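You operate a simulated robot arm through the tools that you are given. There is no shell and no other tool.

Carry out the task below with a simulated robot arm. There is one attempt and no reset: what you move stays moved.

Task
Put things in order on the top of the bench under the wall heater. At the end: the purple seamer stands where the grey plain reducer stood; the orange tape card stands on top of the low white box; the grey plain reducer stands where the orange tape card stood; the teal peg stands where the purple seamer stood; whatever was shut is shut again. Leave all else as you found it, and nothing knocked over.

Only the result counts: the job must be done as asked and must still hold three seconds after the hand-in. Knocking over, shifting, dropping, spilling or breaking anything else fails it.

Robot
A 7-joint arm with a two-finger gripper, fixed in place. Base frame: the origin is on the floor under the middle of its stand, x ahead of it, y to its left, z up; the work surface is at about z = 900. Units: mm, degrees, N and s.
With the tool pointing down near the work surface it reaches from about 340 to 720 mm from the base axis. Its first joint turns from -66.0 to 66.0 degrees. Payload 2.45 kg.
The TCP is the grasp point between the finger pads, 26 mm short of the fingertips. In the tool frame z runs along the fingers and y along their closing line. The gripper opens to 96 mm; its body begins 69 mm behind the TCP.
Orientation is that of the tool frame in the base frame, as [roll, pitch, yaw] about the fixed x, y, z axes, in that order (R = Rz(yaw) Ry(pitch) Rx(roll)). With the fingers straight down and closing along the base's y, the tool's x points along the base's -x, its y along +y and its z along -z.

Tools
- The arm moves only by the tool play_rows. Its argument "steps" is a list of rows, each a list of 3 entries, a list of its own where there are three numbers: the shift along the base's x, y, z in units of 25 mm (1.0 is 25 mm), then the turn, a rotation vector about the base's x, y, z in units of 5 degrees (1.0 is 5 degrees), then the closure, from 0 (fully open) to 1 (shut). In form: [[[dx, dy, dz], [rx, ry, rz], fingers], ...]. A call has 1 to 20 rows; each row shifts and turns the commanded pose from where the row before left it. A call with a number of a shift or a turn outside -1 to 1 is refused whole. Rows are played at 5 a second. More than 50 mm and 8.6 degrees between two rows, or a gripper value outside its range, and nothing of the call is played. A pose out of reach is approached as far as the arm can. The call stops where the force on the tool passes 40 N (or 10 N more than at its start, if that is more) or the arm is blocked; 0.2 s more then pass. Each finger travels about 50 mm/s and halts on what it meets, pressing with about 23 N; the grip force reading is that of the motor and also rises with nothing between the fingers. The clock runs only during rows and for 0.2 s after the last one: add rows that do not move to give the fingers time. It gives the time, the measured TCP pose, the force on the tool (base axes), the opening and the grip force at its end, in the units of the frame above (readings bear some noise), with the torque about the TCP (base axes, N m) and any sound that the robot's microphone picked up.
- Cameras (640 x 400 px; columns grow to the right, rows downward): "scene" is fixed at [170.1, -395.4, 1423.3]; the picture's right is [0.74, -0.68, 0.00], its down [-0.38, -0.41, -0.83] and it looks along [0.56, 0.61, -0.56] (base axes); focal length 308 px, centre (320, 200). "wrist" rides on the gripper at [82, 3, -98] in the tool frame; the picture's right is [-0.04, 1.00, 0.00], its down [-0.73, -0.03, -0.68] and it looks along [-0.68, -0.03, 0.73] (tool axes); focal length 256 px, centre (320, 200). There is no depth. A picture from a camera that has moved, and an enlarged one, comes with that camera's place and axes in the base frame and with its lens.
- snapshot(camera): a new picture of that camera. The clock stands still meanwhile.
- close_up(camera, box): a new picture of the part [left, top, right, bottom] of that camera's present view, enlarged. The clock stands still meanwhile.
- job_done(): hands the job in; it is judged then, once.

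Places have to be worked out from the pictures, the camera data and where the tool is seen. Open the gripper and draw the arm clear of the work before you hand the job in, unless the task says otherwise.

The tools are called after "Call:" as a command line: name --argument value ..., lists and objects as JSON in quotes. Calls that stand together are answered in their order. play_rows: Moves the arm, as the interface text tells. Its arguments: {"type":"object","properties":{"steps":{"type":"array","items":{"type":"array"}}},"required":["steps"]} The other tools are called the same way: snapshot (camera) takes a picture; close_up (camera, box) takes an enlarged picture of a part of a camera's view; job_done () hands the job in.

At the start:

```text
t: 0.0
eef_pos: [466.5, 127.4, 1194.6]
tcp_rot: [-179.9, 0.0, 180.0]
wrist_force: [-0.3, 0.6, -0.3]
wrist_torque: [-0.02, 0.02, 0.06]
opening: 96.0
grip_force: 0.1
```

scene: 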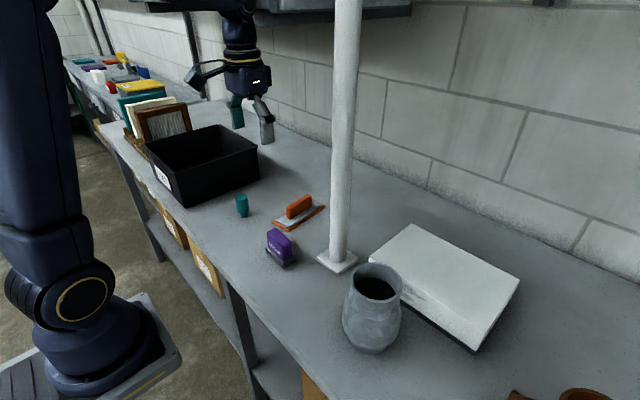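
wrist: 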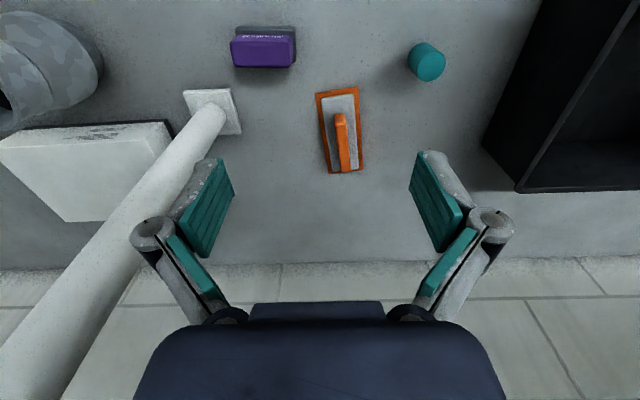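

I start by looking closely at the scene to identify the objects: I see a purple block, an orange trowel-like thing, a teal peg, a black open box, a white low box, a grey mug, and a pole. I'll take enlarged pictures to identify the rest.

Call:
snapshot --camera "scene"

Call:
close_up --camera "scene" --box '[220, 180, 380, 280]'

Call:
close_up --camera "scene" --box '[320, 220, 640, 400]'

Call:
close_up --camera "scene" --box '[60, 40, 300, 210]'

Call:
close_up --camera "wrist" --box '[160, 0, 480, 200]'

```text
taken
```

scene: 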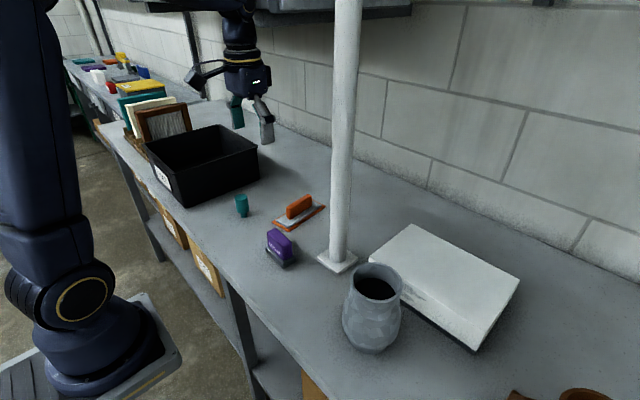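

```text
4.00 times, centred on (300, 230) of scene
camera zoom: at [170.1, -395.4, 1423.3], right [0.74, -0.68, 0.0], down [-0.38, -0.41, -0.83], along [0.56, 0.61, -0.56], focal length 1232 px, centre (400, 80)
```

zoom: 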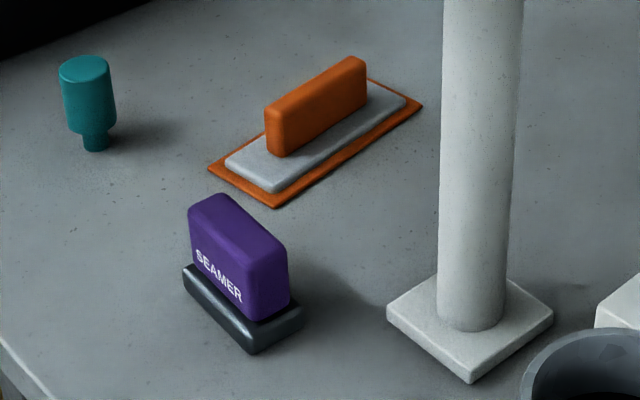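

```text
2.00 times, centred on (480, 310) of scene
camera zoom: at [170.1, -395.4, 1423.3], right [0.74, -0.68, 0.0], down [-0.38, -0.41, -0.83], along [0.56, 0.61, -0.56], focal length 616 px, centre (0, -20)
```

zoom: 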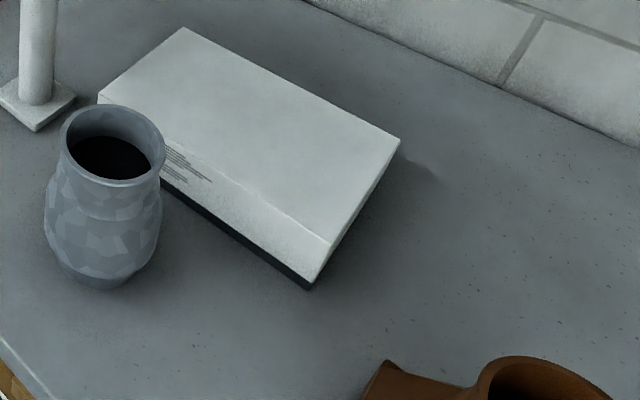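

```text
2.35 times, centred on (180, 125) of scene
camera zoom: at [170.1, -395.4, 1423.3], right [0.74, -0.68, 0.0], down [-0.38, -0.41, -0.83], along [0.56, 0.61, -0.56], focal length 725 px, centre (649, 376)
```

zoom: 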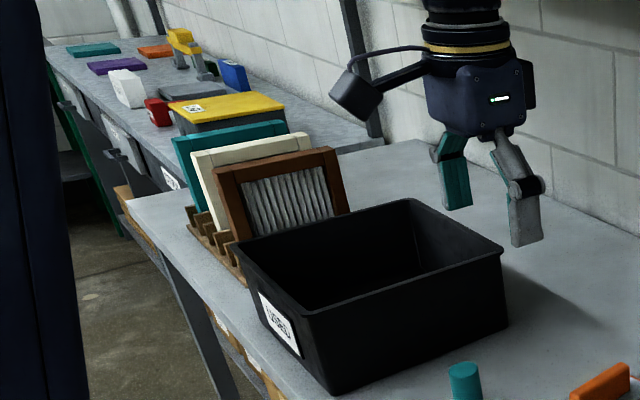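

```text
2.00 times, centred on (320, 100) of wrist
camera zoom: at [384.4, 133.0, 1294.1], right [0.04, 1.0, 0.0], down [0.73, -0.03, 0.68], along [0.68, -0.03, -0.73], focal length 512 px, centre (320, 400)
```

zoom: 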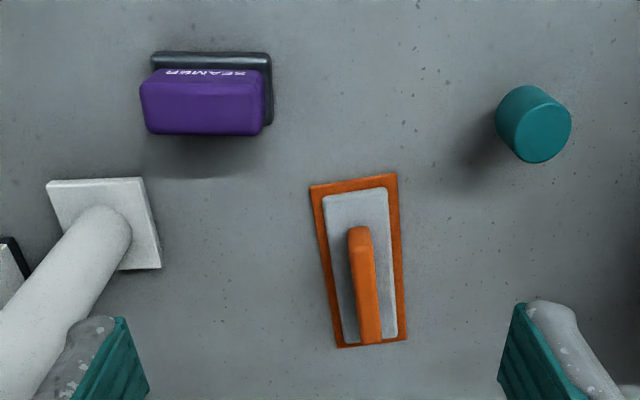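

The purple SEAMER is clear; the orange item, vase-like grey jar and white box are seen too, but I still need to find the grey plain reducer for certain. I'll move the hand to the left and up slightly to look into the black box.

Call:
play_rows --steps '[[[0, 1, 0.2], [0, 0, 0], 0], [[0, 1, 0.2], [0, 0, 0], 0], [[0, 1, 0.2], [0, 0, 0], 0], [[0, 1, 0.2], [0, 0, 0], 0], [[0, 1, 0.2], [0, 0, 0], 0], [[0, 1, 0.2], [0, 0, 0], 0], [[0, 1, 0], [0, 0, 0], 0], [[0, 1, 0], [0, 0, 0], 0], [[0, 0, 0], [0, 0, 0], 0]]'

Call:
snapshot --camera "wrist"

Call:
snapshot --camera "scene"

```text
t: 1.7
eef_pos: [458.4, 213.7, 1211.1]
tcp_rot: [-175.3, -2.9, 171.1]
wrist_force: [-0.2, 0.1, 0.2]
wrist_torque: [-0.01, 0.01, 0.0]
opening: 96.0
grip_force: 0.0
stopped in row 8: the arm was blocked; the commanded pose is now the measured one
```

```text
taken
camera wrist: at [384.7, 238.8, 1312.9], right [0.19, 0.98, -0.08], down [0.76, -0.09, 0.64], along [0.62, -0.19, -0.76], focal length 256 px, centre (320, 200)
```

wrist: 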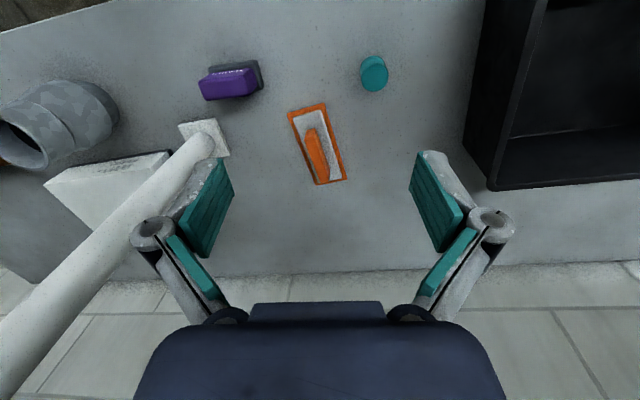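

```text
taken
```

scene: 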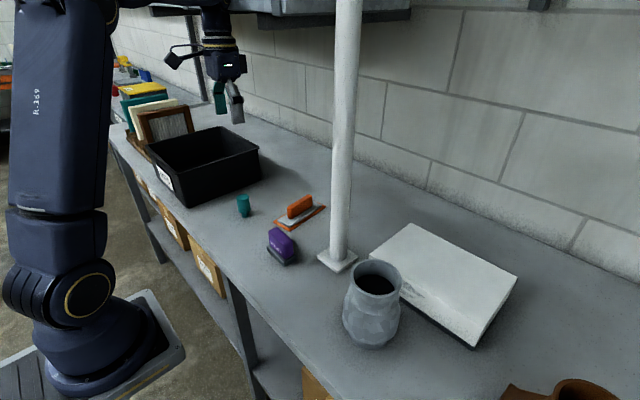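

The move stopped as "blocked" with no tool force, at y≈214 and with the wrist having drifted. I'll restore the orientation slowly without translating and see whether joint 1 is truly obstructed or only lagging.

Call:
play_rows --steps '[[[0, 0, 0], [0.21, -0.18, 0.445], 0], [[0, 0, 0], [0.21, -0.18, 0.445], 0], [[0, 0, 0], [0.21, -0.18, 0.445], 0], [[0, 0, 0], [0.21, -0.18, 0.445], 0], [[0, 0, 0], [0, 0, 0], 0], [[0, 0, 0], [0, 0, 0], 0]]'

```text
t: 3.1
eef_pos: [471.4, 231.9, 1201.3]
tcp_rot: [-179.5, -0.1, -179.0]
wrist_force: [0.0, -0.1, -0.5]
wrist_torque: [-0.01, -0.01, 0.02]
opening: 96.2
grip_force: 0.1
```

The orientation is back to straight down. Now I'll try moving left slowly to see if it goes.

Call:
play_rows --steps '[[[0, 0.4, 0], [0, 0, 0], 0], [[0, 0.4, 0], [0, 0, 0], 0], [[0, 0.4, 0], [0, 0, 0], 0], [[0, 0.4, 0], [0, 0, 0], 0], [[0, 0.4, 0], [0, 0, 0], 0], [[0, 0, 0], [0, 0, 0], 0]]'

```text
t: 4.5
eef_pos: [470.7, 285.0, 1202.3]
tcp_rot: [-179.5, -0.2, -179.1]
wrist_force: [0.3, 0.1, -0.1]
wrist_torque: [-0.05, -0.02, -0.03]
opening: 95.9
grip_force: 0.0
```

It moved freely at slow speed, so the earlier stop was just lag. I'll continue slowly to the left and look into the black box.

Call:
play_rows --steps '[[[0, 0.5, 0.2], [0, 0, 0], 0], [[0, 0.5, 0.2], [0, 0, 0], 0], [[0, 0.5, 0.2], [0, 0, 0], 0], [[0, 0.5, 0.2], [0, 0, 0], 0], [[0, 0.5, 0.2], [0, 0, 0], 0], [[0, 0.5, 0.2], [0, 0, 0], 0], [[0, 0.5, 0.2], [0, 0, 0], 0], [[0, 0.5, 0.2], [0, 0, 0], 0], [[0, 0, 0], [0, 0, 0], 0]]'

Call:
snapshot --camera "wrist"

Call:
snapshot --camera "scene"

```text
t: 5.7
eef_pos: [463.7, 336.7, 1213.9]
tcp_rot: [-177.7, -2.1, -178.7]
wrist_force: [0.1, 0.5, -0.2]
wrist_torque: [0.03, 0.01, 0.02]
opening: 96.0
grip_force: 0.0
stopped in row 5: the force on the tool passed its limit at 79 N (the readings are from after the stop); the commanded pose is now the measured one
```

```text
taken
camera wrist: at [385.9, 344.6, 1316.1], right [0.02, 1.0, -0.04], down [0.76, 0.02, 0.65], along [0.65, -0.04, -0.76], focal length 256 px, centre (320, 200)
```

wrist: 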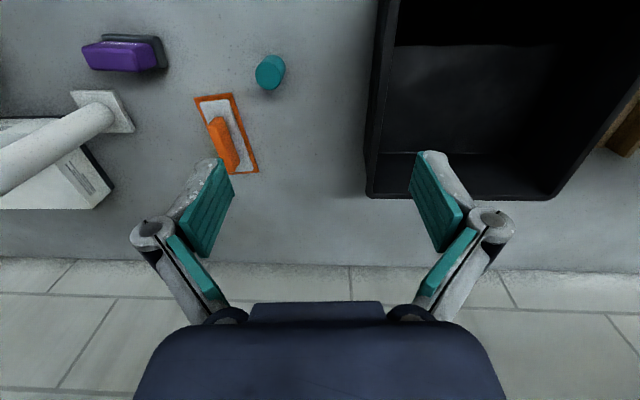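

```text
taken
```

scene: 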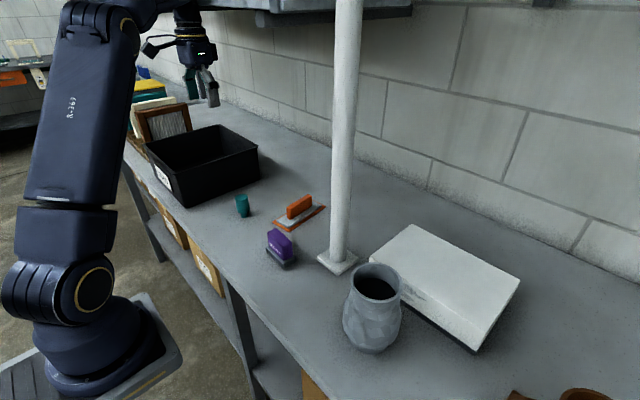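

The force spiked to 79 N while moving left and rising, though nothing is near the fingers; something above (heater or shelf) may have touched. I'll inspect the upper part of the scene.

Call:
close_up --camera "scene" --box '[40, 0, 300, 160]'

Call:
close_up --camera "scene" --box '[240, 0, 440, 125]'

Call:
close_up --camera "wrist" --box '[340, 0, 640, 200]'

```text
2.46 times, centred on (170, 80) of scene
camera zoom: at [169.1, -395.3, 1423.5], right [0.74, -0.68, 0.0], down [-0.38, -0.41, -0.83], along [0.56, 0.61, -0.56], focal length 758 px, centre (689, 495)
```

zoom: 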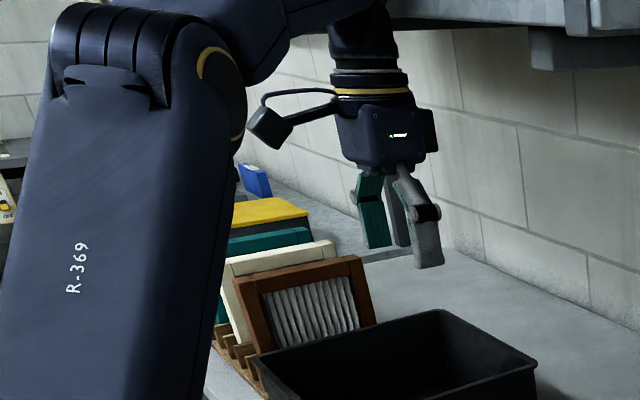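

```text
3.20 times, centred on (340, 62) of scene
camera zoom: at [169.1, -395.3, 1423.5], right [0.74, -0.68, 0.0], down [-0.38, -0.41, -0.83], along [0.56, 0.61, -0.56], focal length 986 px, centre (256, 640)
```

zoom: 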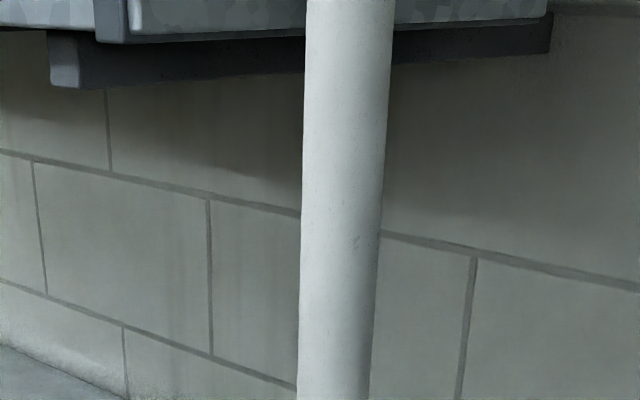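

```text
2.00 times, centred on (490, 100) of wrist
camera zoom: at [385.9, 344.6, 1316.1], right [0.02, 1.0, -0.04], down [0.76, 0.02, 0.65], along [0.65, -0.04, -0.76], focal length 512 px, centre (-20, 400)
```

zoom: 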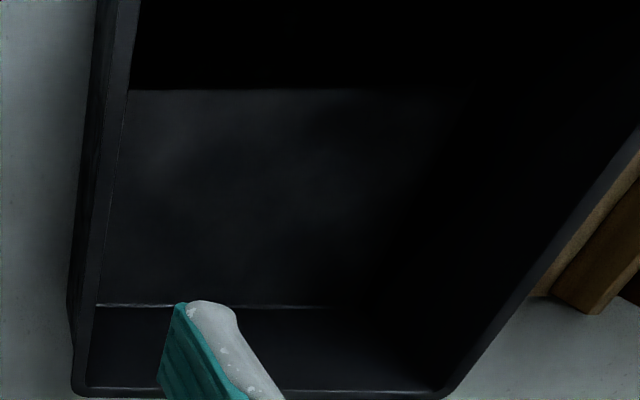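

The stops coincide with z rising above ~1210 under the heater, so the hand was meeting it; I'll stay at z ≤ 1180 from now on. The black box looks empty. I lower the hand, straighten it and travel right, staying in front of the pole (at about x=554, y=-40).

Call:
play_rows --steps '[[[-0.3, 0, -0.5], [0.12, -0.1, -0.06], 0], [[-0.3, 0, -0.5], [0.12, -0.1, -0.06], 0], [[-0.3, 0, -0.5], [0.12, -0.1, -0.06], 0], [[-0.3, -0.4, -0.5], [0.12, -0.1, -0.06], 0], [[0, -0.7, 0], [0, 0, 0], 0], [[0, -0.7, 0], [0, 0, 0], 0], [[0, -0.7, 0], [0, 0, 0], 0], [[0, -0.7, 0], [0, 0, 0], 0], [[0, -0.7, 0], [0, 0, 0], 0], [[0, -0.7, 0], [0, 0, 0], 0], [[0, -0.7, 0], [0, 0, 0], 0], [[0, -0.7, 0], [0, 0, 0], 0], [[0, -0.7, 0], [0, 0, 0], 0], [[0, -0.7, 0], [0, 0, 0], 0], [[0, -0.7, 0], [0, 0, 0], 0], [[0, -0.7, 0], [0, 0, 0], 0], [[0, 0, 0], [0, 0, 0], 0]]'

Call:
snapshot --camera "wrist"

```text
t: 9.3
eef_pos: [436.9, 116.3, 1164.7]
tcp_rot: [179.8, 0.0, 179.8]
wrist_force: [0.4, -0.2, 1.1]
wrist_torque: [0.01, -0.01, -0.01]
opening: 96.1
grip_force: 0.0
```

```text
taken
camera wrist: at [355.0, 120.2, 1263.8], right [0.04, 1.0, 0.0], down [0.73, -0.03, 0.68], along [0.68, -0.03, -0.73], focal length 256 px, centre (320, 200)
```

wrist: 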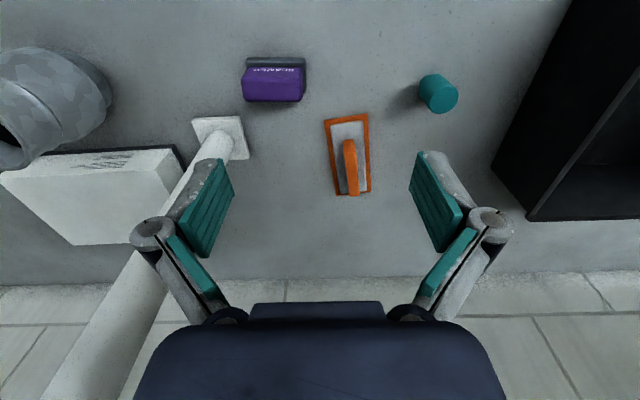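

Motion at 17 mm per row tracks well. I continue to the right, passing in front of the pole, to inspect the right part of the bench.

Call:
play_rows --steps '[[[-0.2, -0.7, 0], [0, 0, 0], 0], [[-0.2, -0.7, 0], [0, 0, 0], 0], [[-0.2, -0.7, 0], [0, 0, 0], 0], [[-0.2, -0.7, 0], [0, 0, 0], 0], [[0, -0.7, 0], [0, 0, 0], 0], [[0, -0.7, 0], [0, 0, 0], 0], [[0, -0.7, 0], [0, 0, 0], 0], [[0, -0.7, 0], [0, 0, 0], 0], [[0, -0.7, 0], [0, 0, 0], 0], [[0, -0.7, 0], [0, 0, 0], 0], [[0, -0.7, 0], [0, 0, 0], 0], [[0, -0.7, 0], [0, 0, 0], 0], [[0, -0.7, 0], [0, 0, 0], 0], [[0, -0.7, 0], [0, 0, 0], 0], [[0, -0.7, 0], [0, 0, 0], 0], [[0, -0.7, 0], [0, 0, 0], 0], [[0, -0.7, 0], [0, 0, 0], 0], [[0, -0.7, 0], [0, 0, 0], 0], [[0, 0, 0], [0, 0, 0], 0]]'

Call:
snapshot --camera "wrist"

Call:
snapshot --camera "scene"

```text
t: 13.3
eef_pos: [415.0, -200.2, 1165.0]
tcp_rot: [180.0, 0.3, 179.8]
wrist_force: [0.7, 0.1, 0.4]
wrist_torque: [0.0, 0.01, 0.01]
opening: 95.8
grip_force: 0.1
```

```text
taken
camera wrist: at [334.7, -195.5, 1262.8], right [0.04, 1.0, 0.0], down [0.73, -0.03, 0.68], along [0.68, -0.03, -0.73], focal length 256 px, centre (320, 200)
```

wrist: 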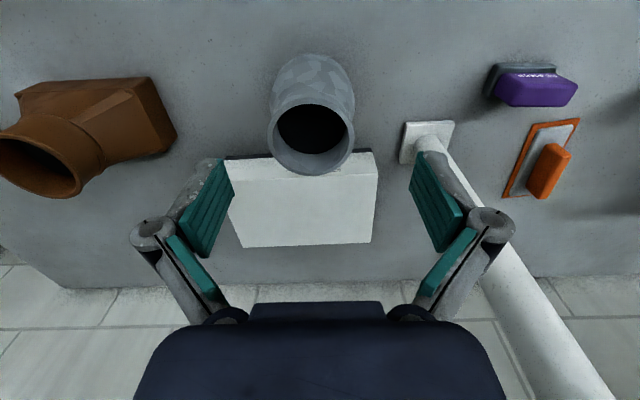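

```text
taken
```

scene: 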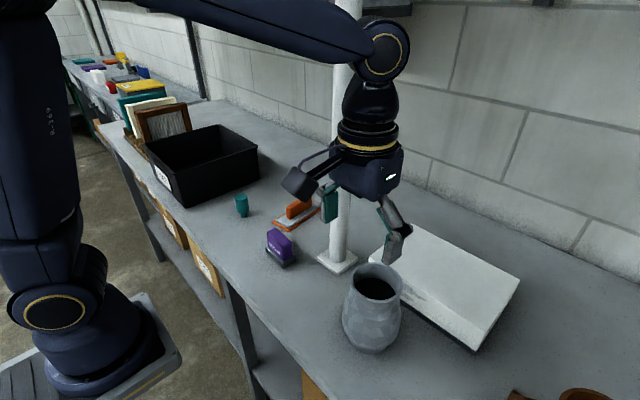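

The right side shows the grey galvanised reducer (open-topped), the low white box and a brown duct boot. So the grey vessel must be the reducer; I'll look at it and the box closely.

Call:
close_up --camera "wrist" --box '[220, 30, 420, 155]'

Call:
close_up --camera "scene" --box '[310, 240, 438, 320]'

Call:
close_up --camera "scene" --box '[310, 290, 438, 370]'

Call:
close_up --camera "scene" --box '[360, 210, 536, 320]'

```text
3.20 times, centred on (320, 92) of wrist
camera zoom: at [334.7, -195.5, 1262.8], right [0.04, 1.0, 0.0], down [0.73, -0.03, 0.68], along [0.68, -0.03, -0.73], focal length 819 px, centre (320, 544)
```

zoom: 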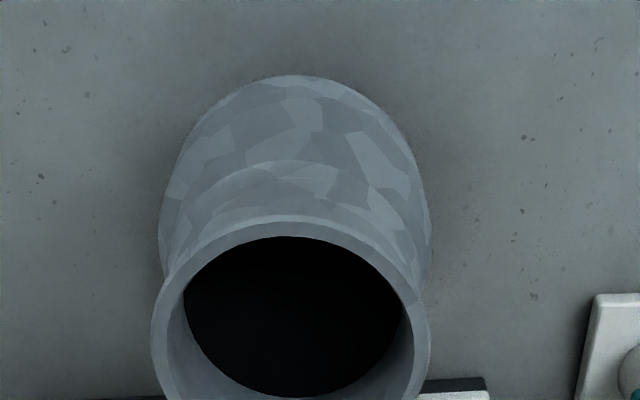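

```text
5.00 times, centred on (374, 280) of scene
camera zoom: at [170.1, -395.4, 1423.3], right [0.74, -0.68, 0.0], down [-0.38, -0.41, -0.83], along [0.56, 0.61, -0.56], focal length 1540 px, centre (50, -200)
```

zoom: 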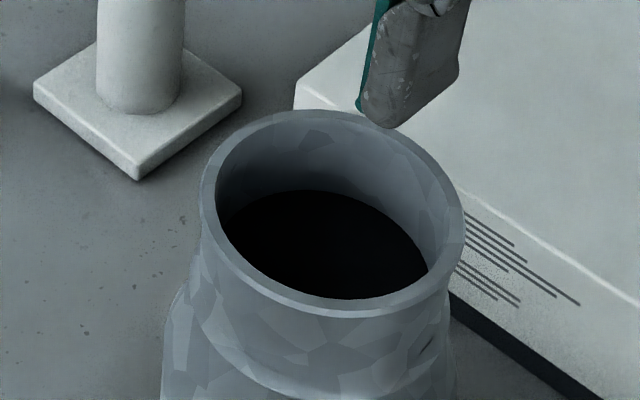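

```text
5.00 times, centred on (374, 330) of scene
camera zoom: at [170.1, -395.4, 1423.3], right [0.74, -0.68, 0.0], down [-0.38, -0.41, -0.83], along [0.56, 0.61, -0.56], focal length 1540 px, centre (50, -450)
```

zoom: 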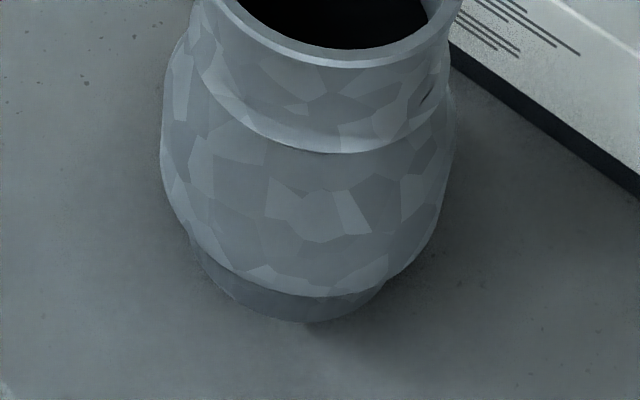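

```text
3.64 times, centred on (448, 265) of scene
camera zoom: at [170.1, -395.4, 1423.3], right [0.74, -0.68, 0.0], down [-0.38, -0.41, -0.83], along [0.56, 0.61, -0.56], focal length 1120 px, centre (-146, -36)
```

zoom: 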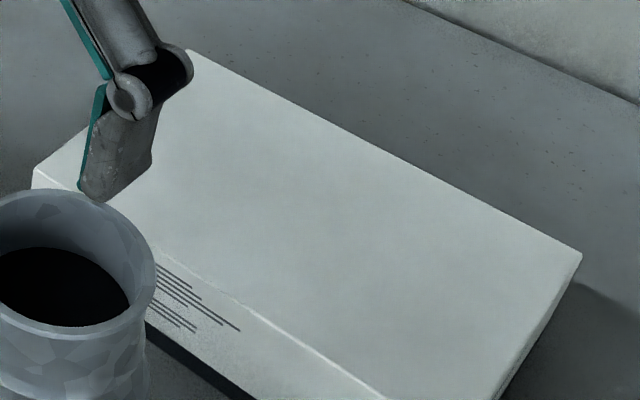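

From triangulation I judge the reducer centre at about (460, -211), rim z≈1037, collar ≈84 mm wide. Next I want precise measures of the white box, so I take close-ups of it from the present wrist pose.

Call:
close_up --camera "wrist" --box '[200, 130, 400, 255]'

Call:
close_up --camera "scene" --box '[420, 240, 548, 360]'

```text
3.20 times, centred on (300, 192) of wrist
camera zoom: at [334.7, -195.5, 1262.8], right [0.04, 1.0, 0.0], down [0.73, -0.03, 0.68], along [0.68, -0.03, -0.73], focal length 819 px, centre (384, 224)
```

zoom: 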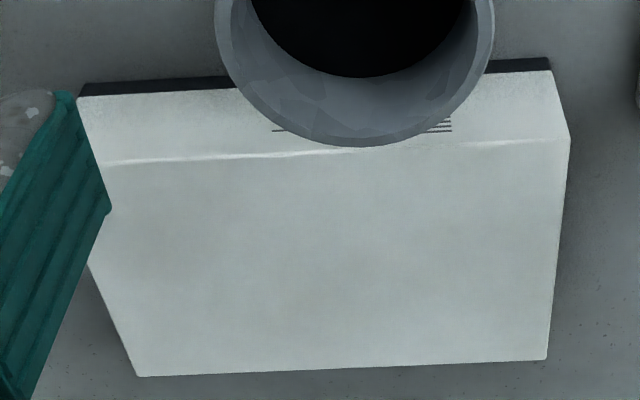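

```text
3.33 times, centred on (484, 300) of scene
camera zoom: at [170.1, -395.4, 1423.3], right [0.74, -0.68, 0.0], down [-0.38, -0.41, -0.83], along [0.56, 0.61, -0.56], focal length 1027 px, centre (-227, -133)
```

zoom: 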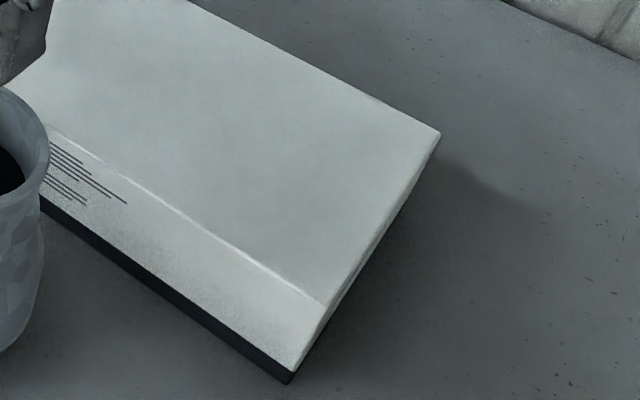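

Box top appears to span x≈566–735, y≈-118 to -359 at z≈960, centre ≈(651,-238). Now I go back left, to look squarely at the orange card from in front.

Call:
play_rows --steps '[[[0, 0.75, 0], [0, 0, 0], 0], [[0, 0.75, 0], [0, 0, 0], 0], [[0, 0.75, 0], [0, 0, 0], 0], [[0, 0.75, 0], [0, 0, 0], 0], [[0, 0.75, 0], [0, 0, 0], 0], [[0, 0.75, 0], [0, 0, 0], 0], [[0, 0.75, 0], [0, 0, 0], 0], [[0, 0.75, 0], [0, 0, 0], 0], [[0, 0.75, 0], [0, 0, 0], 0], [[0, 0.75, 0], [0, 0, 0], 0], [[0, 0.75, 0], [0, 0, 0], 0], [[0, 0.75, 0], [0, 0, 0], 0], [[0, 0.75, 0], [0, 0, 0], 0], [[0, 0.75, 0], [0, 0, 0], 0], [[0, 0.75, 0], [0, 0, 0], 0], [[0, 0.75, 0], [0, 0, 0], 0], [[0, 0.75, 0], [0, 0, 0], 0], [[0, 0.75, 0], [0, 0, 0], 0], [[0, 0.6, 0], [0, 0, 0], 0], [[0, 0, 0], [0, 0, 0], 0]]'

Call:
play_rows --steps '[[[0, 0, -0.7], [0, 0, 0], 0], [[0, 0, -0.7], [0, 0, 0], 0], [[0, 0, -0.7], [0, 0, 0], 0], [[0, 0, -0.5], [0, 0, 0], 0], [[0, 0, 0], [0, 0, 0], 0], [[0, 0, 0], [0, 0, 0], 0]]'

Call:
snapshot --camera "wrist"

Call:
close_up --camera "wrist" --box '[240, 110, 400, 210]'

Call:
close_up --camera "scene" --box '[260, 180, 340, 230]'

```text
t: 17.5
eef_pos: [418.3, 152.8, 1164.9]
tcp_rot: [179.9, 0.1, 179.9]
wrist_force: [-0.3, 0.5, 0.1]
wrist_torque: [0.0, 0.0, -0.04]
opening: 96.2
grip_force: 0.0
```

```text
t: 18.9
eef_pos: [417.3, 155.7, 1098.7]
tcp_rot: [179.9, 0.2, 179.9]
wrist_force: [-1.1, -0.2, 0.0]
wrist_torque: [-0.01, 0.02, 0.02]
opening: 96.0
grip_force: 0.1
```

```text
taken
camera wrist: at [335.9, 159.4, 1198.6], right [0.04, 1.0, 0.0], down [0.73, -0.03, 0.68], along [0.68, -0.03, -0.73], focal length 256 px, centre (320, 200)
```

wrist: 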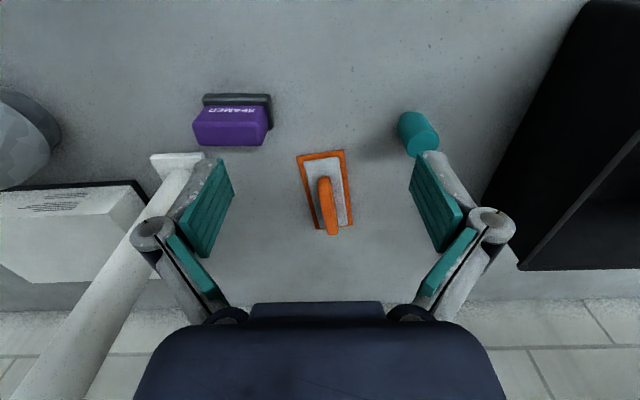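

```text
4.00 times, centred on (320, 160) of wrist
camera zoom: at [335.9, 159.4, 1198.6], right [0.04, 1.0, 0.0], down [0.73, -0.03, 0.68], along [0.68, -0.03, -0.73], focal length 1024 px, centre (320, 360)
```

zoom: 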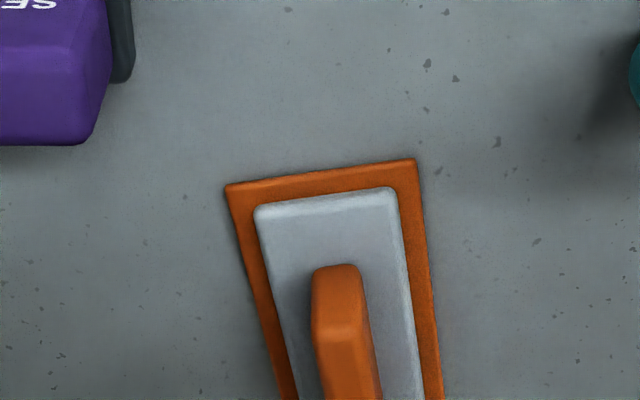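

```text
8.00 times, centred on (300, 205) of scene
camera zoom: at [170.1, -395.4, 1423.3], right [0.74, -0.68, 0.0], down [-0.38, -0.41, -0.83], along [0.56, 0.61, -0.56], focal length 2465 px, centre (480, 160)
```

zoom: 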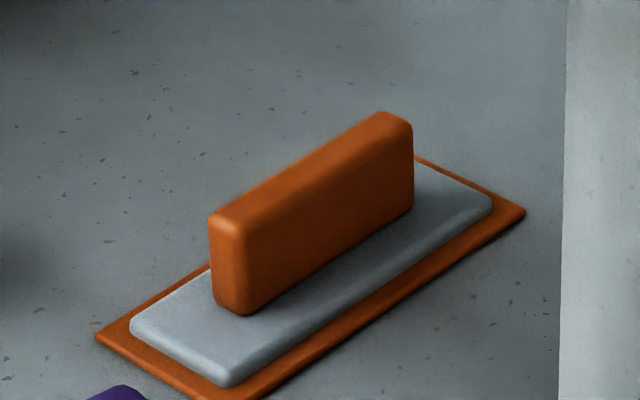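

The card's plate is centred at ≈(601,160), long axis yawed ≈7° from x, with an upright handle (14 mm thick, z≈912–950) over its middle. I move above it with a 7° turn and descend to z≈1010 for a check.

Call:
play_rows --steps '[[[0.7, 0.02, 0], [0, 0, 0.14], 0], [[0.7, 0.02, 0], [0, 0, 0.14], 0], [[0.7, 0.02, 0], [0, 0, 0.14], 0], [[0.7, 0.02, 0], [0, 0, 0.14], 0], [[0.7, 0.02, 0], [0, 0, 0.14], 0], [[0.7, 0.02, 0], [0, 0, 0.14], 0], [[0.7, 0.02, 0], [0, 0, 0.14], 0], [[0.7, 0.02, 0], [0, 0, 0.14], 0], [[0.7, 0.02, 0], [0, 0, 0.14], 0], [[0.7, 0.02, 0], [0, 0, 0.14], 0], [[0.34, 0, 0], [0, 0, 0], 0], [[0, 0, -0.7], [0, 0, 0], 0], [[0, 0, -0.7], [0, 0, 0], 0], [[0, 0, -0.7], [0, 0, 0], 0], [[0, 0, -0.7], [0, 0, 0], 0], [[0, 0, -0.7], [0, 0, 0], 0], [[0, 0, 0], [0, 0, 0], 0], [[0, 0, 0], [0, 0, 0], 0]]'

Call:
snapshot --camera "wrist"

Call:
snapshot --camera "scene"

```text
t: 22.7
eef_pos: [598.3, 158.9, 1011.8]
tcp_rot: [179.8, 0.1, -173.2]
wrist_force: [0.0, 0.4, 0.0]
wrist_torque: [-0.02, 0.01, -0.01]
opening: 96.0
grip_force: 0.1
```

```text
taken
camera wrist: at [517.8, 153.5, 1111.1], right [-0.08, 1.0, 0.0], down [0.73, 0.06, 0.68], along [0.68, 0.06, -0.73], focal length 256 px, centre (320, 200)
```

wrist: 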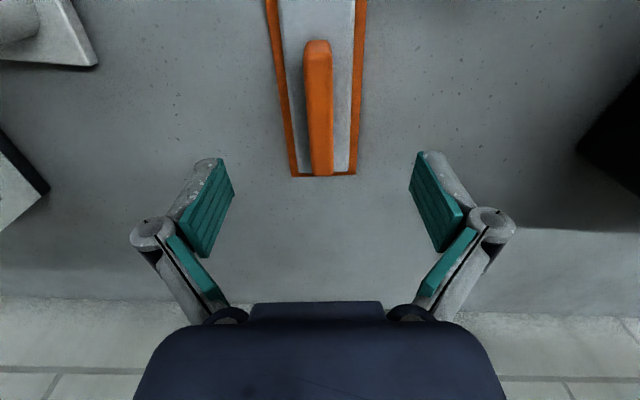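

```text
taken
```

scene: 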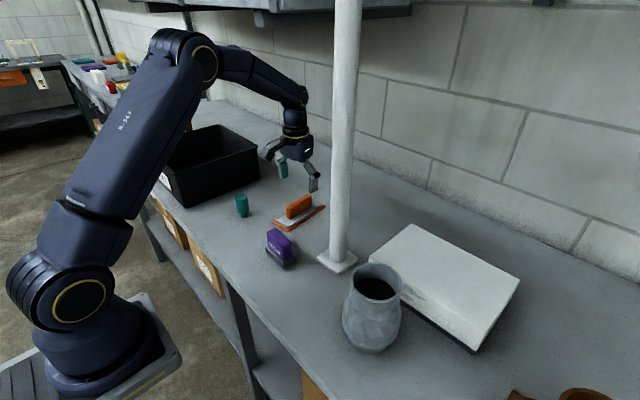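

The handle is centred under the TCP (within ~2 mm) and the yaw matches. I descend to z≈943, with fingertips just above the grey plate, then close on the handle.

Call:
play_rows --steps '[[[-0.02, 0.02, -0.6], [0, 0, 0], 0], [[0, 0, -0.6], [0, 0, 0], 0], [[0, 0, -0.6], [0, 0, 0], 0], [[0, 0, -0.6], [0, 0, 0], 0], [[0, 0, -0.35], [0, 0, 0], 0], [[0, 0, 0], [0, 0, 0], 0], [[0, 0, 0], [0, 0, 0], 0]]'

Call:
close_up --camera "scene" --box '[240, 130, 368, 230]'

Call:
snapshot --camera "wrist"

```text
t: 24.3
eef_pos: [599.5, 159.2, 943.8]
tcp_rot: [179.8, 0.0, -173.2]
wrist_force: [-0.1, -0.2, 0.6]
wrist_torque: [-0.03, 0.01, 0.02]
opening: 95.9
grip_force: 0.0
```

```text
4.00 times, centred on (304, 180) of scene
camera zoom: at [170.1, -395.4, 1423.3], right [0.74, -0.68, 0.0], down [-0.38, -0.41, -0.83], along [0.56, 0.61, -0.56], focal length 1232 px, centre (384, 280)
```

zoom: 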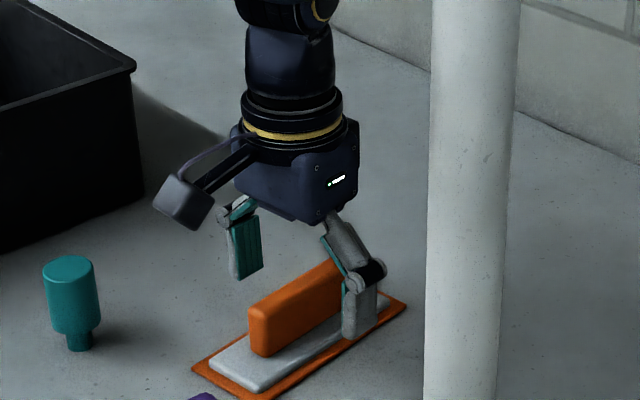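

```text
taken
camera wrist: at [518.3, 154.0, 1042.3], right [-0.08, 1.0, 0.0], down [0.73, 0.06, 0.68], along [0.68, 0.05, -0.73], focal length 256 px, centre (320, 200)
```

wrist: 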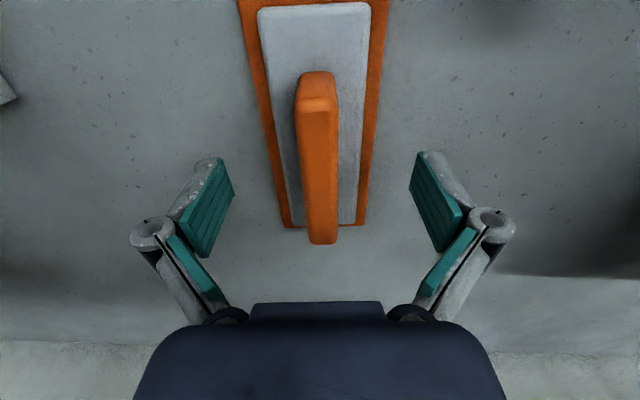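

The handle is well between the pads (about 1 mm off-centre) with fingertips over the grey plate. I close the fingers.

Call:
play_rows --steps '[[[0, 0, 0], [0, 0, 0], 0.4], [[0, 0, 0], [0, 0, 0], 0.7], [[0, 0, 0], [0, 0, 0], 0.85], [[0, 0, 0], [0, 0, 0], 1], [[0, 0, 0], [0, 0, 0], 1], [[0, 0, 0], [0, 0, 0], 1], [[0, 0, 0], [0, 0, 0], 1], [[0, 0, 0], [0, 0, 0], 1]]'

Call:
close_up --camera "scene" --box '[240, 130, 368, 230]'

```text
t: 26.1
eef_pos: [600.9, 160.1, 943.5]
tcp_rot: [179.9, 0.1, -173.1]
wrist_force: [0.9, 0.2, 0.6]
wrist_torque: [-0.02, 0.0, 0.02]
opening: 17.2
grip_force: 22.7
```

```text
4.00 times, centred on (304, 180) of scene
camera zoom: at [170.1, -395.4, 1423.3], right [0.74, -0.68, 0.0], down [-0.38, -0.41, -0.83], along [0.56, 0.61, -0.56], focal length 1232 px, centre (384, 280)
```

zoom: 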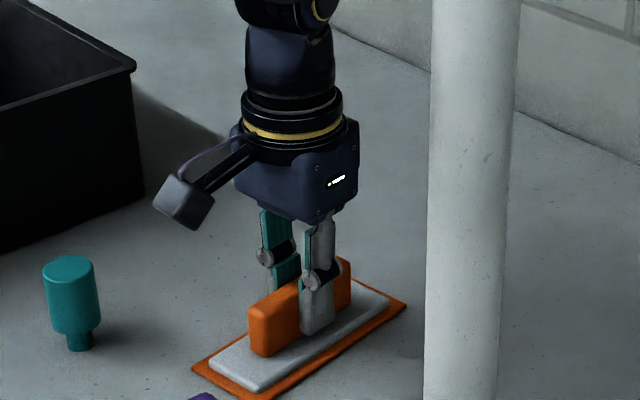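

The handle is held at 17 mm opening with 23 N. I lift gently, then draw back toward the base while rising, so as to stay clear of the heater.

Call:
play_rows --steps '[[[0, 0, 0.2], [0, 0, 0], 1], [[0, 0, 0.3], [0, 0, 0], 1], [[0, 0, 0.5], [0, 0, 0], 1], [[0, 0, 0.6], [0, 0, 0], 1], [[0, 0, 0.6], [0, 0, 0], 1], [[-0.4, 0, 0.5], [0, 0, 0], 1], [[-0.68, 0, 0.5], [0, 0, 0], 1], [[-0.68, 0, 0.5], [0, 0, 0], 1], [[-0.68, 0, 0.5], [0, 0, 0], 1], [[-0.68, 0, 0.5], [0, 0, 0], 1], [[-0.68, 0, 0.5], [0, 0, 0], 1], [[-0.68, 0, 0.5], [0, 0, 0], 1], [[-0.68, 0, 0.5], [0, 0, 0], 1], [[-0.68, 0, 0.5], [0, 0, 0], 1], [[-0.68, 0, 0.5], [0, 0, 0], 1], [[-0.3, 0, 0.2], [0, 0, 0], 1], [[0, 0, 0], [0, 0, 0], 1]]'

Call:
snapshot --camera "wrist"

Call:
snapshot --camera "scene"

```text
t: 29.7
eef_pos: [429.3, 158.8, 1127.2]
tcp_rot: [180.0, 0.2, -173.2]
wrist_force: [-0.1, 0.2, -0.5]
wrist_torque: [-0.04, -0.01, 0.01]
opening: 17.3
grip_force: 22.8
```

```text
taken
camera wrist: at [348.5, 153.7, 1226.6], right [-0.08, 1.0, 0.0], down [0.73, 0.06, 0.68], along [0.68, 0.06, -0.73], focal length 256 px, centre (320, 200)
```

wrist: 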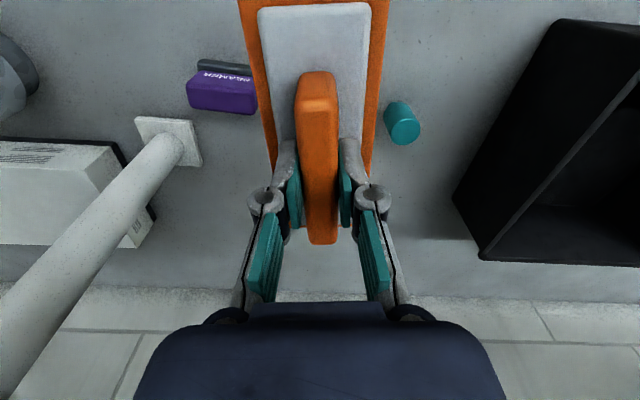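

```text
taken
```

scene: 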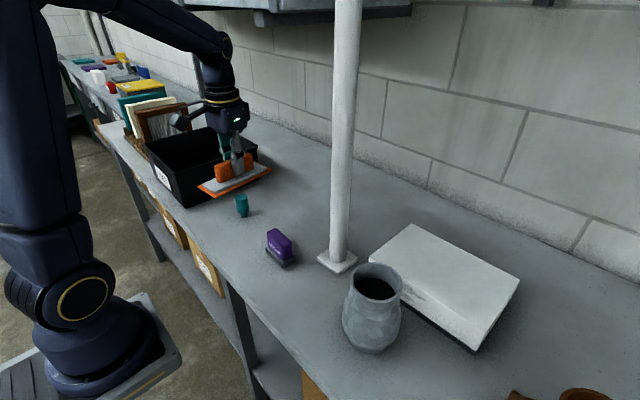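

The card hangs level in the grip. I now carry it to the right in front of the pole while turning it by −90° so its long side will lie along the box's long side.

Call:
play_rows --steps '[[[0, -0.7, 0.1], [0, 0, -0.6], 1], [[0, -0.7, 0.1], [0, 0, -0.6], 1], [[0, -0.7, 0], [0, 0, -0.6], 1], [[0, -0.7, 0], [0, 0, -0.6], 1], [[0, -0.7, 0], [0, 0, -0.6], 1], [[0, -0.7, 0], [0, 0, -0.6], 1], [[0, -0.7, 0], [0, 0, -0.6], 1], [[0, -0.7, 0], [0, 0, -0.6], 1], [[0, -0.7, 0], [0, 0, -0.6], 1], [[0, -0.7, 0], [0, 0, -0.6], 1], [[0, -0.7, 0], [0, 0, -0.6], 1], [[0, 0, 0], [0, 0, 0], 1]]'

Call:
snapshot --camera "scene"

```text
t: 32.3
eef_pos: [432.3, -32.4, 1132.9]
tcp_rot: [179.8, 0.1, 153.7]
wrist_force: [-0.3, -0.9, -0.6]
wrist_torque: [0.0, -0.02, 0.02]
opening: 17.4
grip_force: 23.1
```

```text
taken
```

scene: 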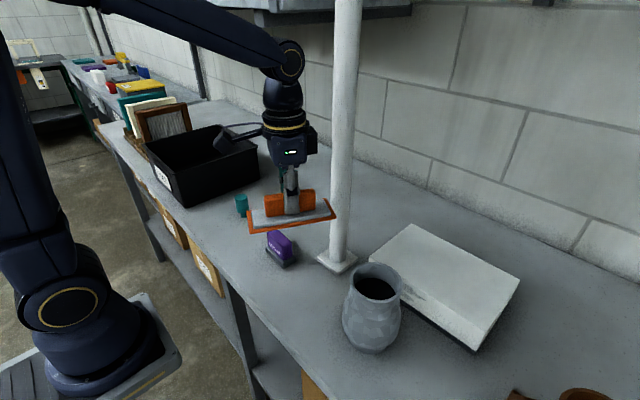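

Tracking is good and the card clears the pole. I continue right to y≈−238 and finish the turn (target yaw ≈ 91.5°).

Call:
play_rows --steps '[[[0, -0.68, 0], [0, 0, -0.78], 1], [[0, -0.68, 0], [0, 0, -0.78], 1], [[0, -0.68, 0], [0, 0, -0.78], 1], [[0, -0.68, 0], [0, 0, -0.78], 1], [[0, -0.68, 0], [0, 0, -0.78], 1], [[0, -0.68, 0], [0, 0, -0.78], 1], [[0, -0.68, 0], [0, 0, -0.78], 1], [[0, -0.68, 0], [0, 0, -0.78], 1], [[0, -0.68, 0], [0, 0, -0.78], 1], [[0, -0.68, 0], [0, 0, -0.78], 1], [[0, -0.68, 0], [0, 0, -0.78], 1], [[0, -0.68, 0], [0, 0, -0.78], 1], [[0, 0, 0], [0, 0, -0.78], 1], [[0, 0, 0], [0, 0, -0.78], 1], [[0, 0, 0], [0, 0, -0.78], 1], [[0, 0, 0], [0, 0, -0.74], 1], [[0, 0, 0], [0, 0, 0], 1], [[0, 0, 0], [0, 0, 0], 1]]'

Call:
snapshot --camera "scene"

Call:
snapshot --camera "wrist"

```text
t: 36.1
eef_pos: [429.1, -235.8, 1134.0]
tcp_rot: [179.9, 0.2, 91.6]
wrist_force: [0.4, -0.6, -0.6]
wrist_torque: [0.0, -0.01, 0.05]
opening: 17.2
grip_force: 22.7
```

```text
taken
```

scene: 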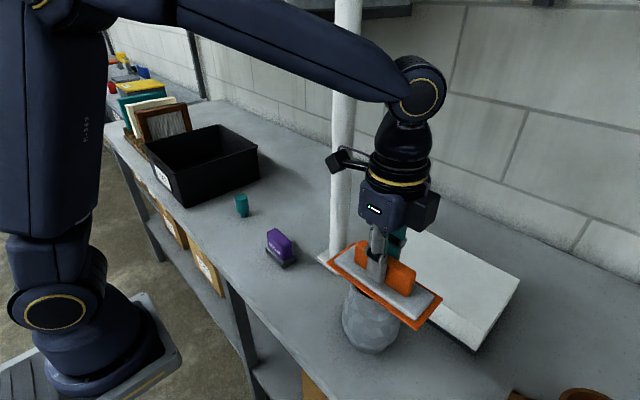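

```text
taken
camera wrist: at [430.8, -153.3, 1231.7], right [1.0, -0.01, 0.0], down [-0.01, -0.73, 0.68], along [-0.01, -0.68, -0.73], focal length 256 px, centre (320, 200)
```

wrist: 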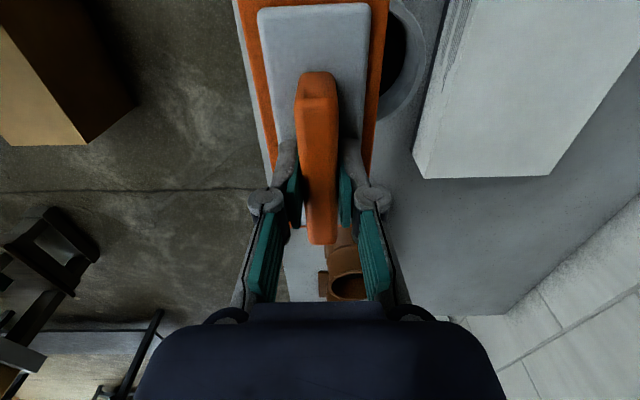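

Card is aligned along y. I extend over the white box at x≈651, starting to lower only once past the reducer, and stop about 45 mm above the box top to check.

Call:
play_rows --steps '[[[0.7, 0, 0], [0, 0, 0], 1], [[0.7, 0, 0], [0, 0, 0], 1], [[0.7, 0, 0], [0, 0, 0], 1], [[0.7, 0, 0], [0, 0, 0], 1], [[0.7, 0, 0], [0, 0, 0], 1], [[0.7, 0, 0], [0, 0, 0], 1], [[0.7, 0, 0], [0, 0, 0], 1], [[0.7, 0, 0], [0, 0, 0], 1], [[0.7, 0, -0.5], [0, 0, 0], 1], [[0.7, 0, -0.5], [0, 0, 0], 1], [[0.7, -0.03, -0.5], [0, 0, 0], 1], [[0.7, -0.03, -0.5], [0, 0, 0], 1], [[0.48, -0.03, -0.5], [0, 0, 0], 1], [[0, 0, -0.5], [0, 0, 0], 1], [[0, 0, 0], [0, 0, 0], 1], [[0, 0, 0], [0, 0, 0], 1]]'

Call:
snapshot --camera "scene"

Call:
snapshot --camera "wrist"

Call:
close_up --camera "scene" --box '[360, 200, 536, 360]'

```text
t: 39.5
eef_pos: [653.0, -237.4, 1057.7]
tcp_rot: [179.9, 0.1, 91.6]
wrist_force: [0.0, -0.3, -0.7]
wrist_torque: [-0.03, -0.03, 0.0]
opening: 17.2
grip_force: 23.5
```

```text
taken
```

scene: 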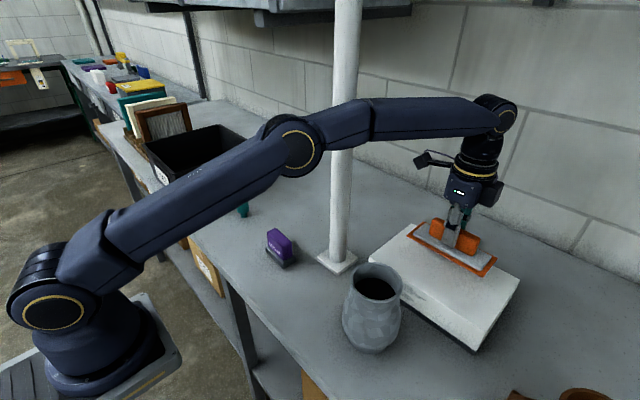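

```text
taken
camera wrist: at [653.7, -155.5, 1156.8], right [1.0, -0.01, 0.0], down [-0.01, -0.73, 0.68], along [-0.01, -0.68, -0.73], focal length 256 px, centre (320, 200)
```

wrist: 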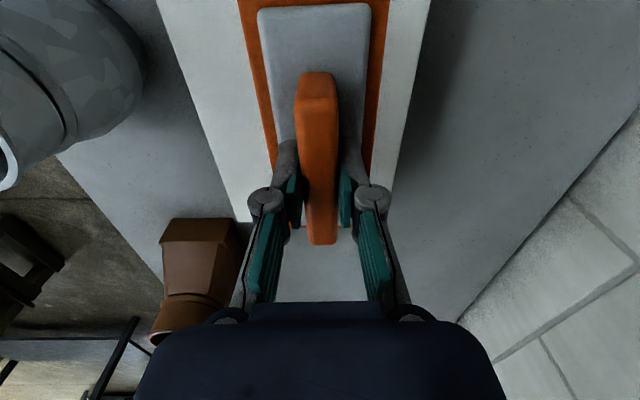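

```text
2.50 times, centred on (448, 280) of scene
camera zoom: at [170.1, -395.4, 1423.3], right [0.74, -0.68, 0.0], down [-0.38, -0.41, -0.83], along [0.56, 0.61, -0.56], focal length 770 px, centre (0, 0)
```

zoom: 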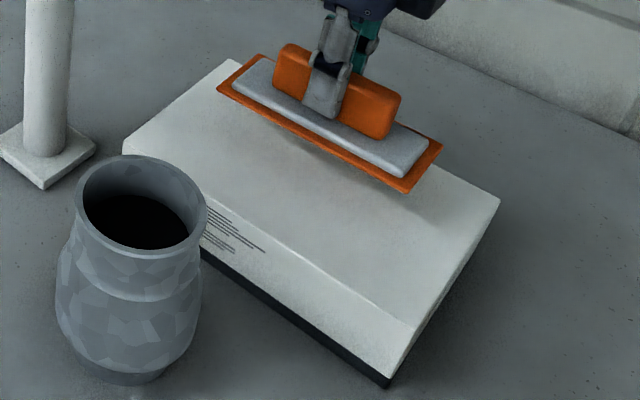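

Re-evaluating with this view, the box top seems at z≈965–973, spanning x≈558–717, y≈−122…−359, so its centre is ≈(638,−240). I shift 14 mm back toward the base and lower to about z=1021.

Call:
play_rows --steps '[[[-0.28, -0.05, 0], [0, 0, 0], 1], [[-0.28, -0.05, 0], [0, 0, 0], 1], [[0, 0, -0.5], [0, 0, 0], 1], [[0, 0, -0.5], [0, 0, 0], 1], [[0, 0, -0.4], [0, 0, 0], 1], [[0, 0, 0], [0, 0, 0], 1], [[0, 0, 0], [0, 0, 0], 1]]'

Call:
close_up --camera "scene" --box '[360, 200, 536, 360]'

Call:
snapshot --camera "wrist"

```text
t: 41.1
eef_pos: [637.3, -241.5, 1024.0]
tcp_rot: [179.9, 0.1, 91.6]
wrist_force: [-0.1, -0.5, 0.2]
wrist_torque: [-0.03, 0.0, 0.0]
opening: 17.2
grip_force: 23.4
```

```text
2.50 times, centred on (448, 280) of scene
camera zoom: at [170.1, -395.4, 1423.3], right [0.74, -0.68, 0.0], down [-0.38, -0.41, -0.83], along [0.56, 0.61, -0.56], focal length 770 px, centre (0, 0)
```

zoom: 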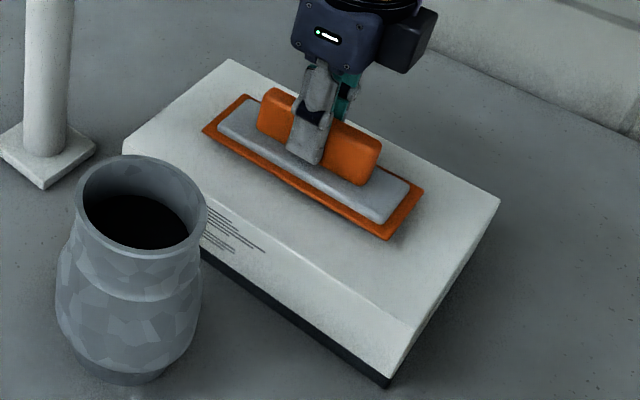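

```text
taken
camera wrist: at [638.8, -158.2, 1122.1], right [1.0, -0.01, 0.0], down [-0.01, -0.73, 0.68], along [-0.01, -0.68, -0.73], focal length 256 px, centre (320, 200)
```

wrist: 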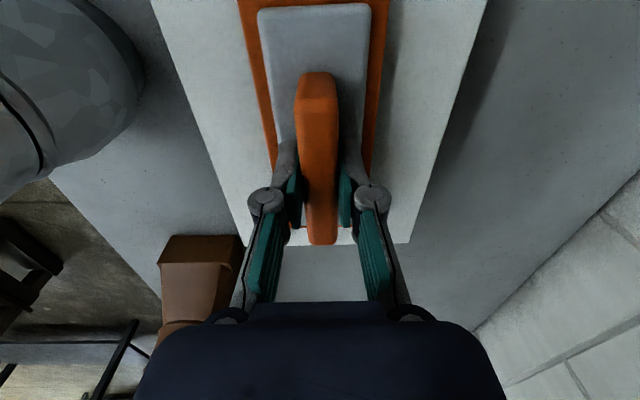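

The card sits centrally over the box with ~11 mm gap (box top z≈969). I lower in small steps watching the force.

Call:
play_rows --steps '[[[0, 0, -0.1], [0, 0, 0], 1], [[0, 0, -0.1], [0, 0, 0], 1], [[0, 0, -0.1], [0, 0, 0], 1], [[0, 0, 0], [0, 0, 0], 1], [[0, 0, 0], [0, 0, 0], 1]]'

Call:
play_rows --steps '[[[0, 0, -0.06], [0, 0, 0], 1], [[0, 0, 0], [0, 0, 0], 1], [[0, 0, 0], [0, 0, 0], 1]]'

Call:
play_rows --steps '[[[0, 0, -0.06], [0, 0, 0], 1], [[0, 0, 0], [0, 0, 0], 1], [[0, 0, 0], [0, 0, 0], 1]]'

```text
t: 42.3
eef_pos: [637.6, -240.8, 1015.4]
tcp_rot: [179.9, 0.2, 91.6]
wrist_force: [-1.0, 0.3, -1.0]
wrist_torque: [-0.02, 0.0, -0.01]
opening: 17.0
grip_force: 23.0
```

```text
t: 43.1
eef_pos: [637.3, -241.0, 1013.1]
tcp_rot: [179.9, 0.1, 91.7]
wrist_force: [0.2, 0.8, -1.3]
wrist_torque: [0.0, -0.01, -0.02]
opening: 17.2
grip_force: 22.7
```

```text
t: 43.9
eef_pos: [637.6, -241.3, 1013.5]
tcp_rot: [179.8, 0.1, 91.6]
wrist_force: [-1.1, 0.6, 9.1]
wrist_torque: [0.09, 0.04, 0.01]
opening: 17.3
grip_force: 23.6
```

Contact is felt (9 N) at z≈1013, so the card is resting on the box. I open the fingers and then rise.

Call:
play_rows --steps '[[[0, 0, 0.02], [0, 0, 0], 0.75], [[0, 0, 0], [0, 0, 0], 0.6], [[0, 0, 0], [0, 0, 0], 0.4], [[0, 0, 0], [0, 0, 0], 0.3], [[0, 0, 0], [0, 0, 0], 0.3], [[0, 0, 0], [0, 0, 0], 0.3]]'

Call:
close_up --camera "scene" --box '[360, 200, 536, 360]'

```text
t: 45.3
eef_pos: [638.7, -242.0, 1013.2]
tcp_rot: [179.9, 0.2, 91.6]
wrist_force: [0.3, 0.1, -1.5]
wrist_torque: [0.02, -0.01, -0.01]
opening: 67.1
grip_force: 0.1
```

```text
2.50 times, centred on (448, 280) of scene
camera zoom: at [170.1, -395.4, 1423.3], right [0.74, -0.68, 0.0], down [-0.38, -0.41, -0.83], along [0.56, 0.61, -0.56], focal length 770 px, centre (0, 0)
```

zoom: 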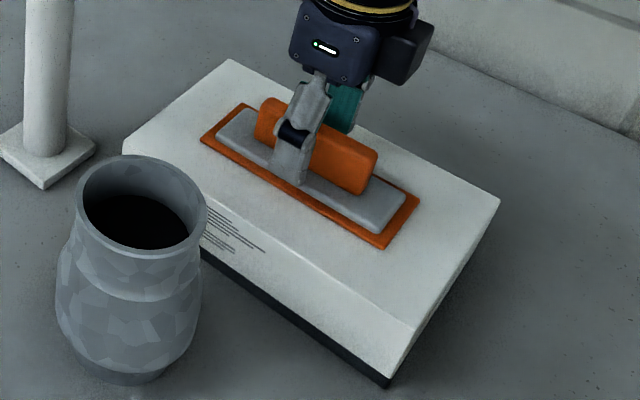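

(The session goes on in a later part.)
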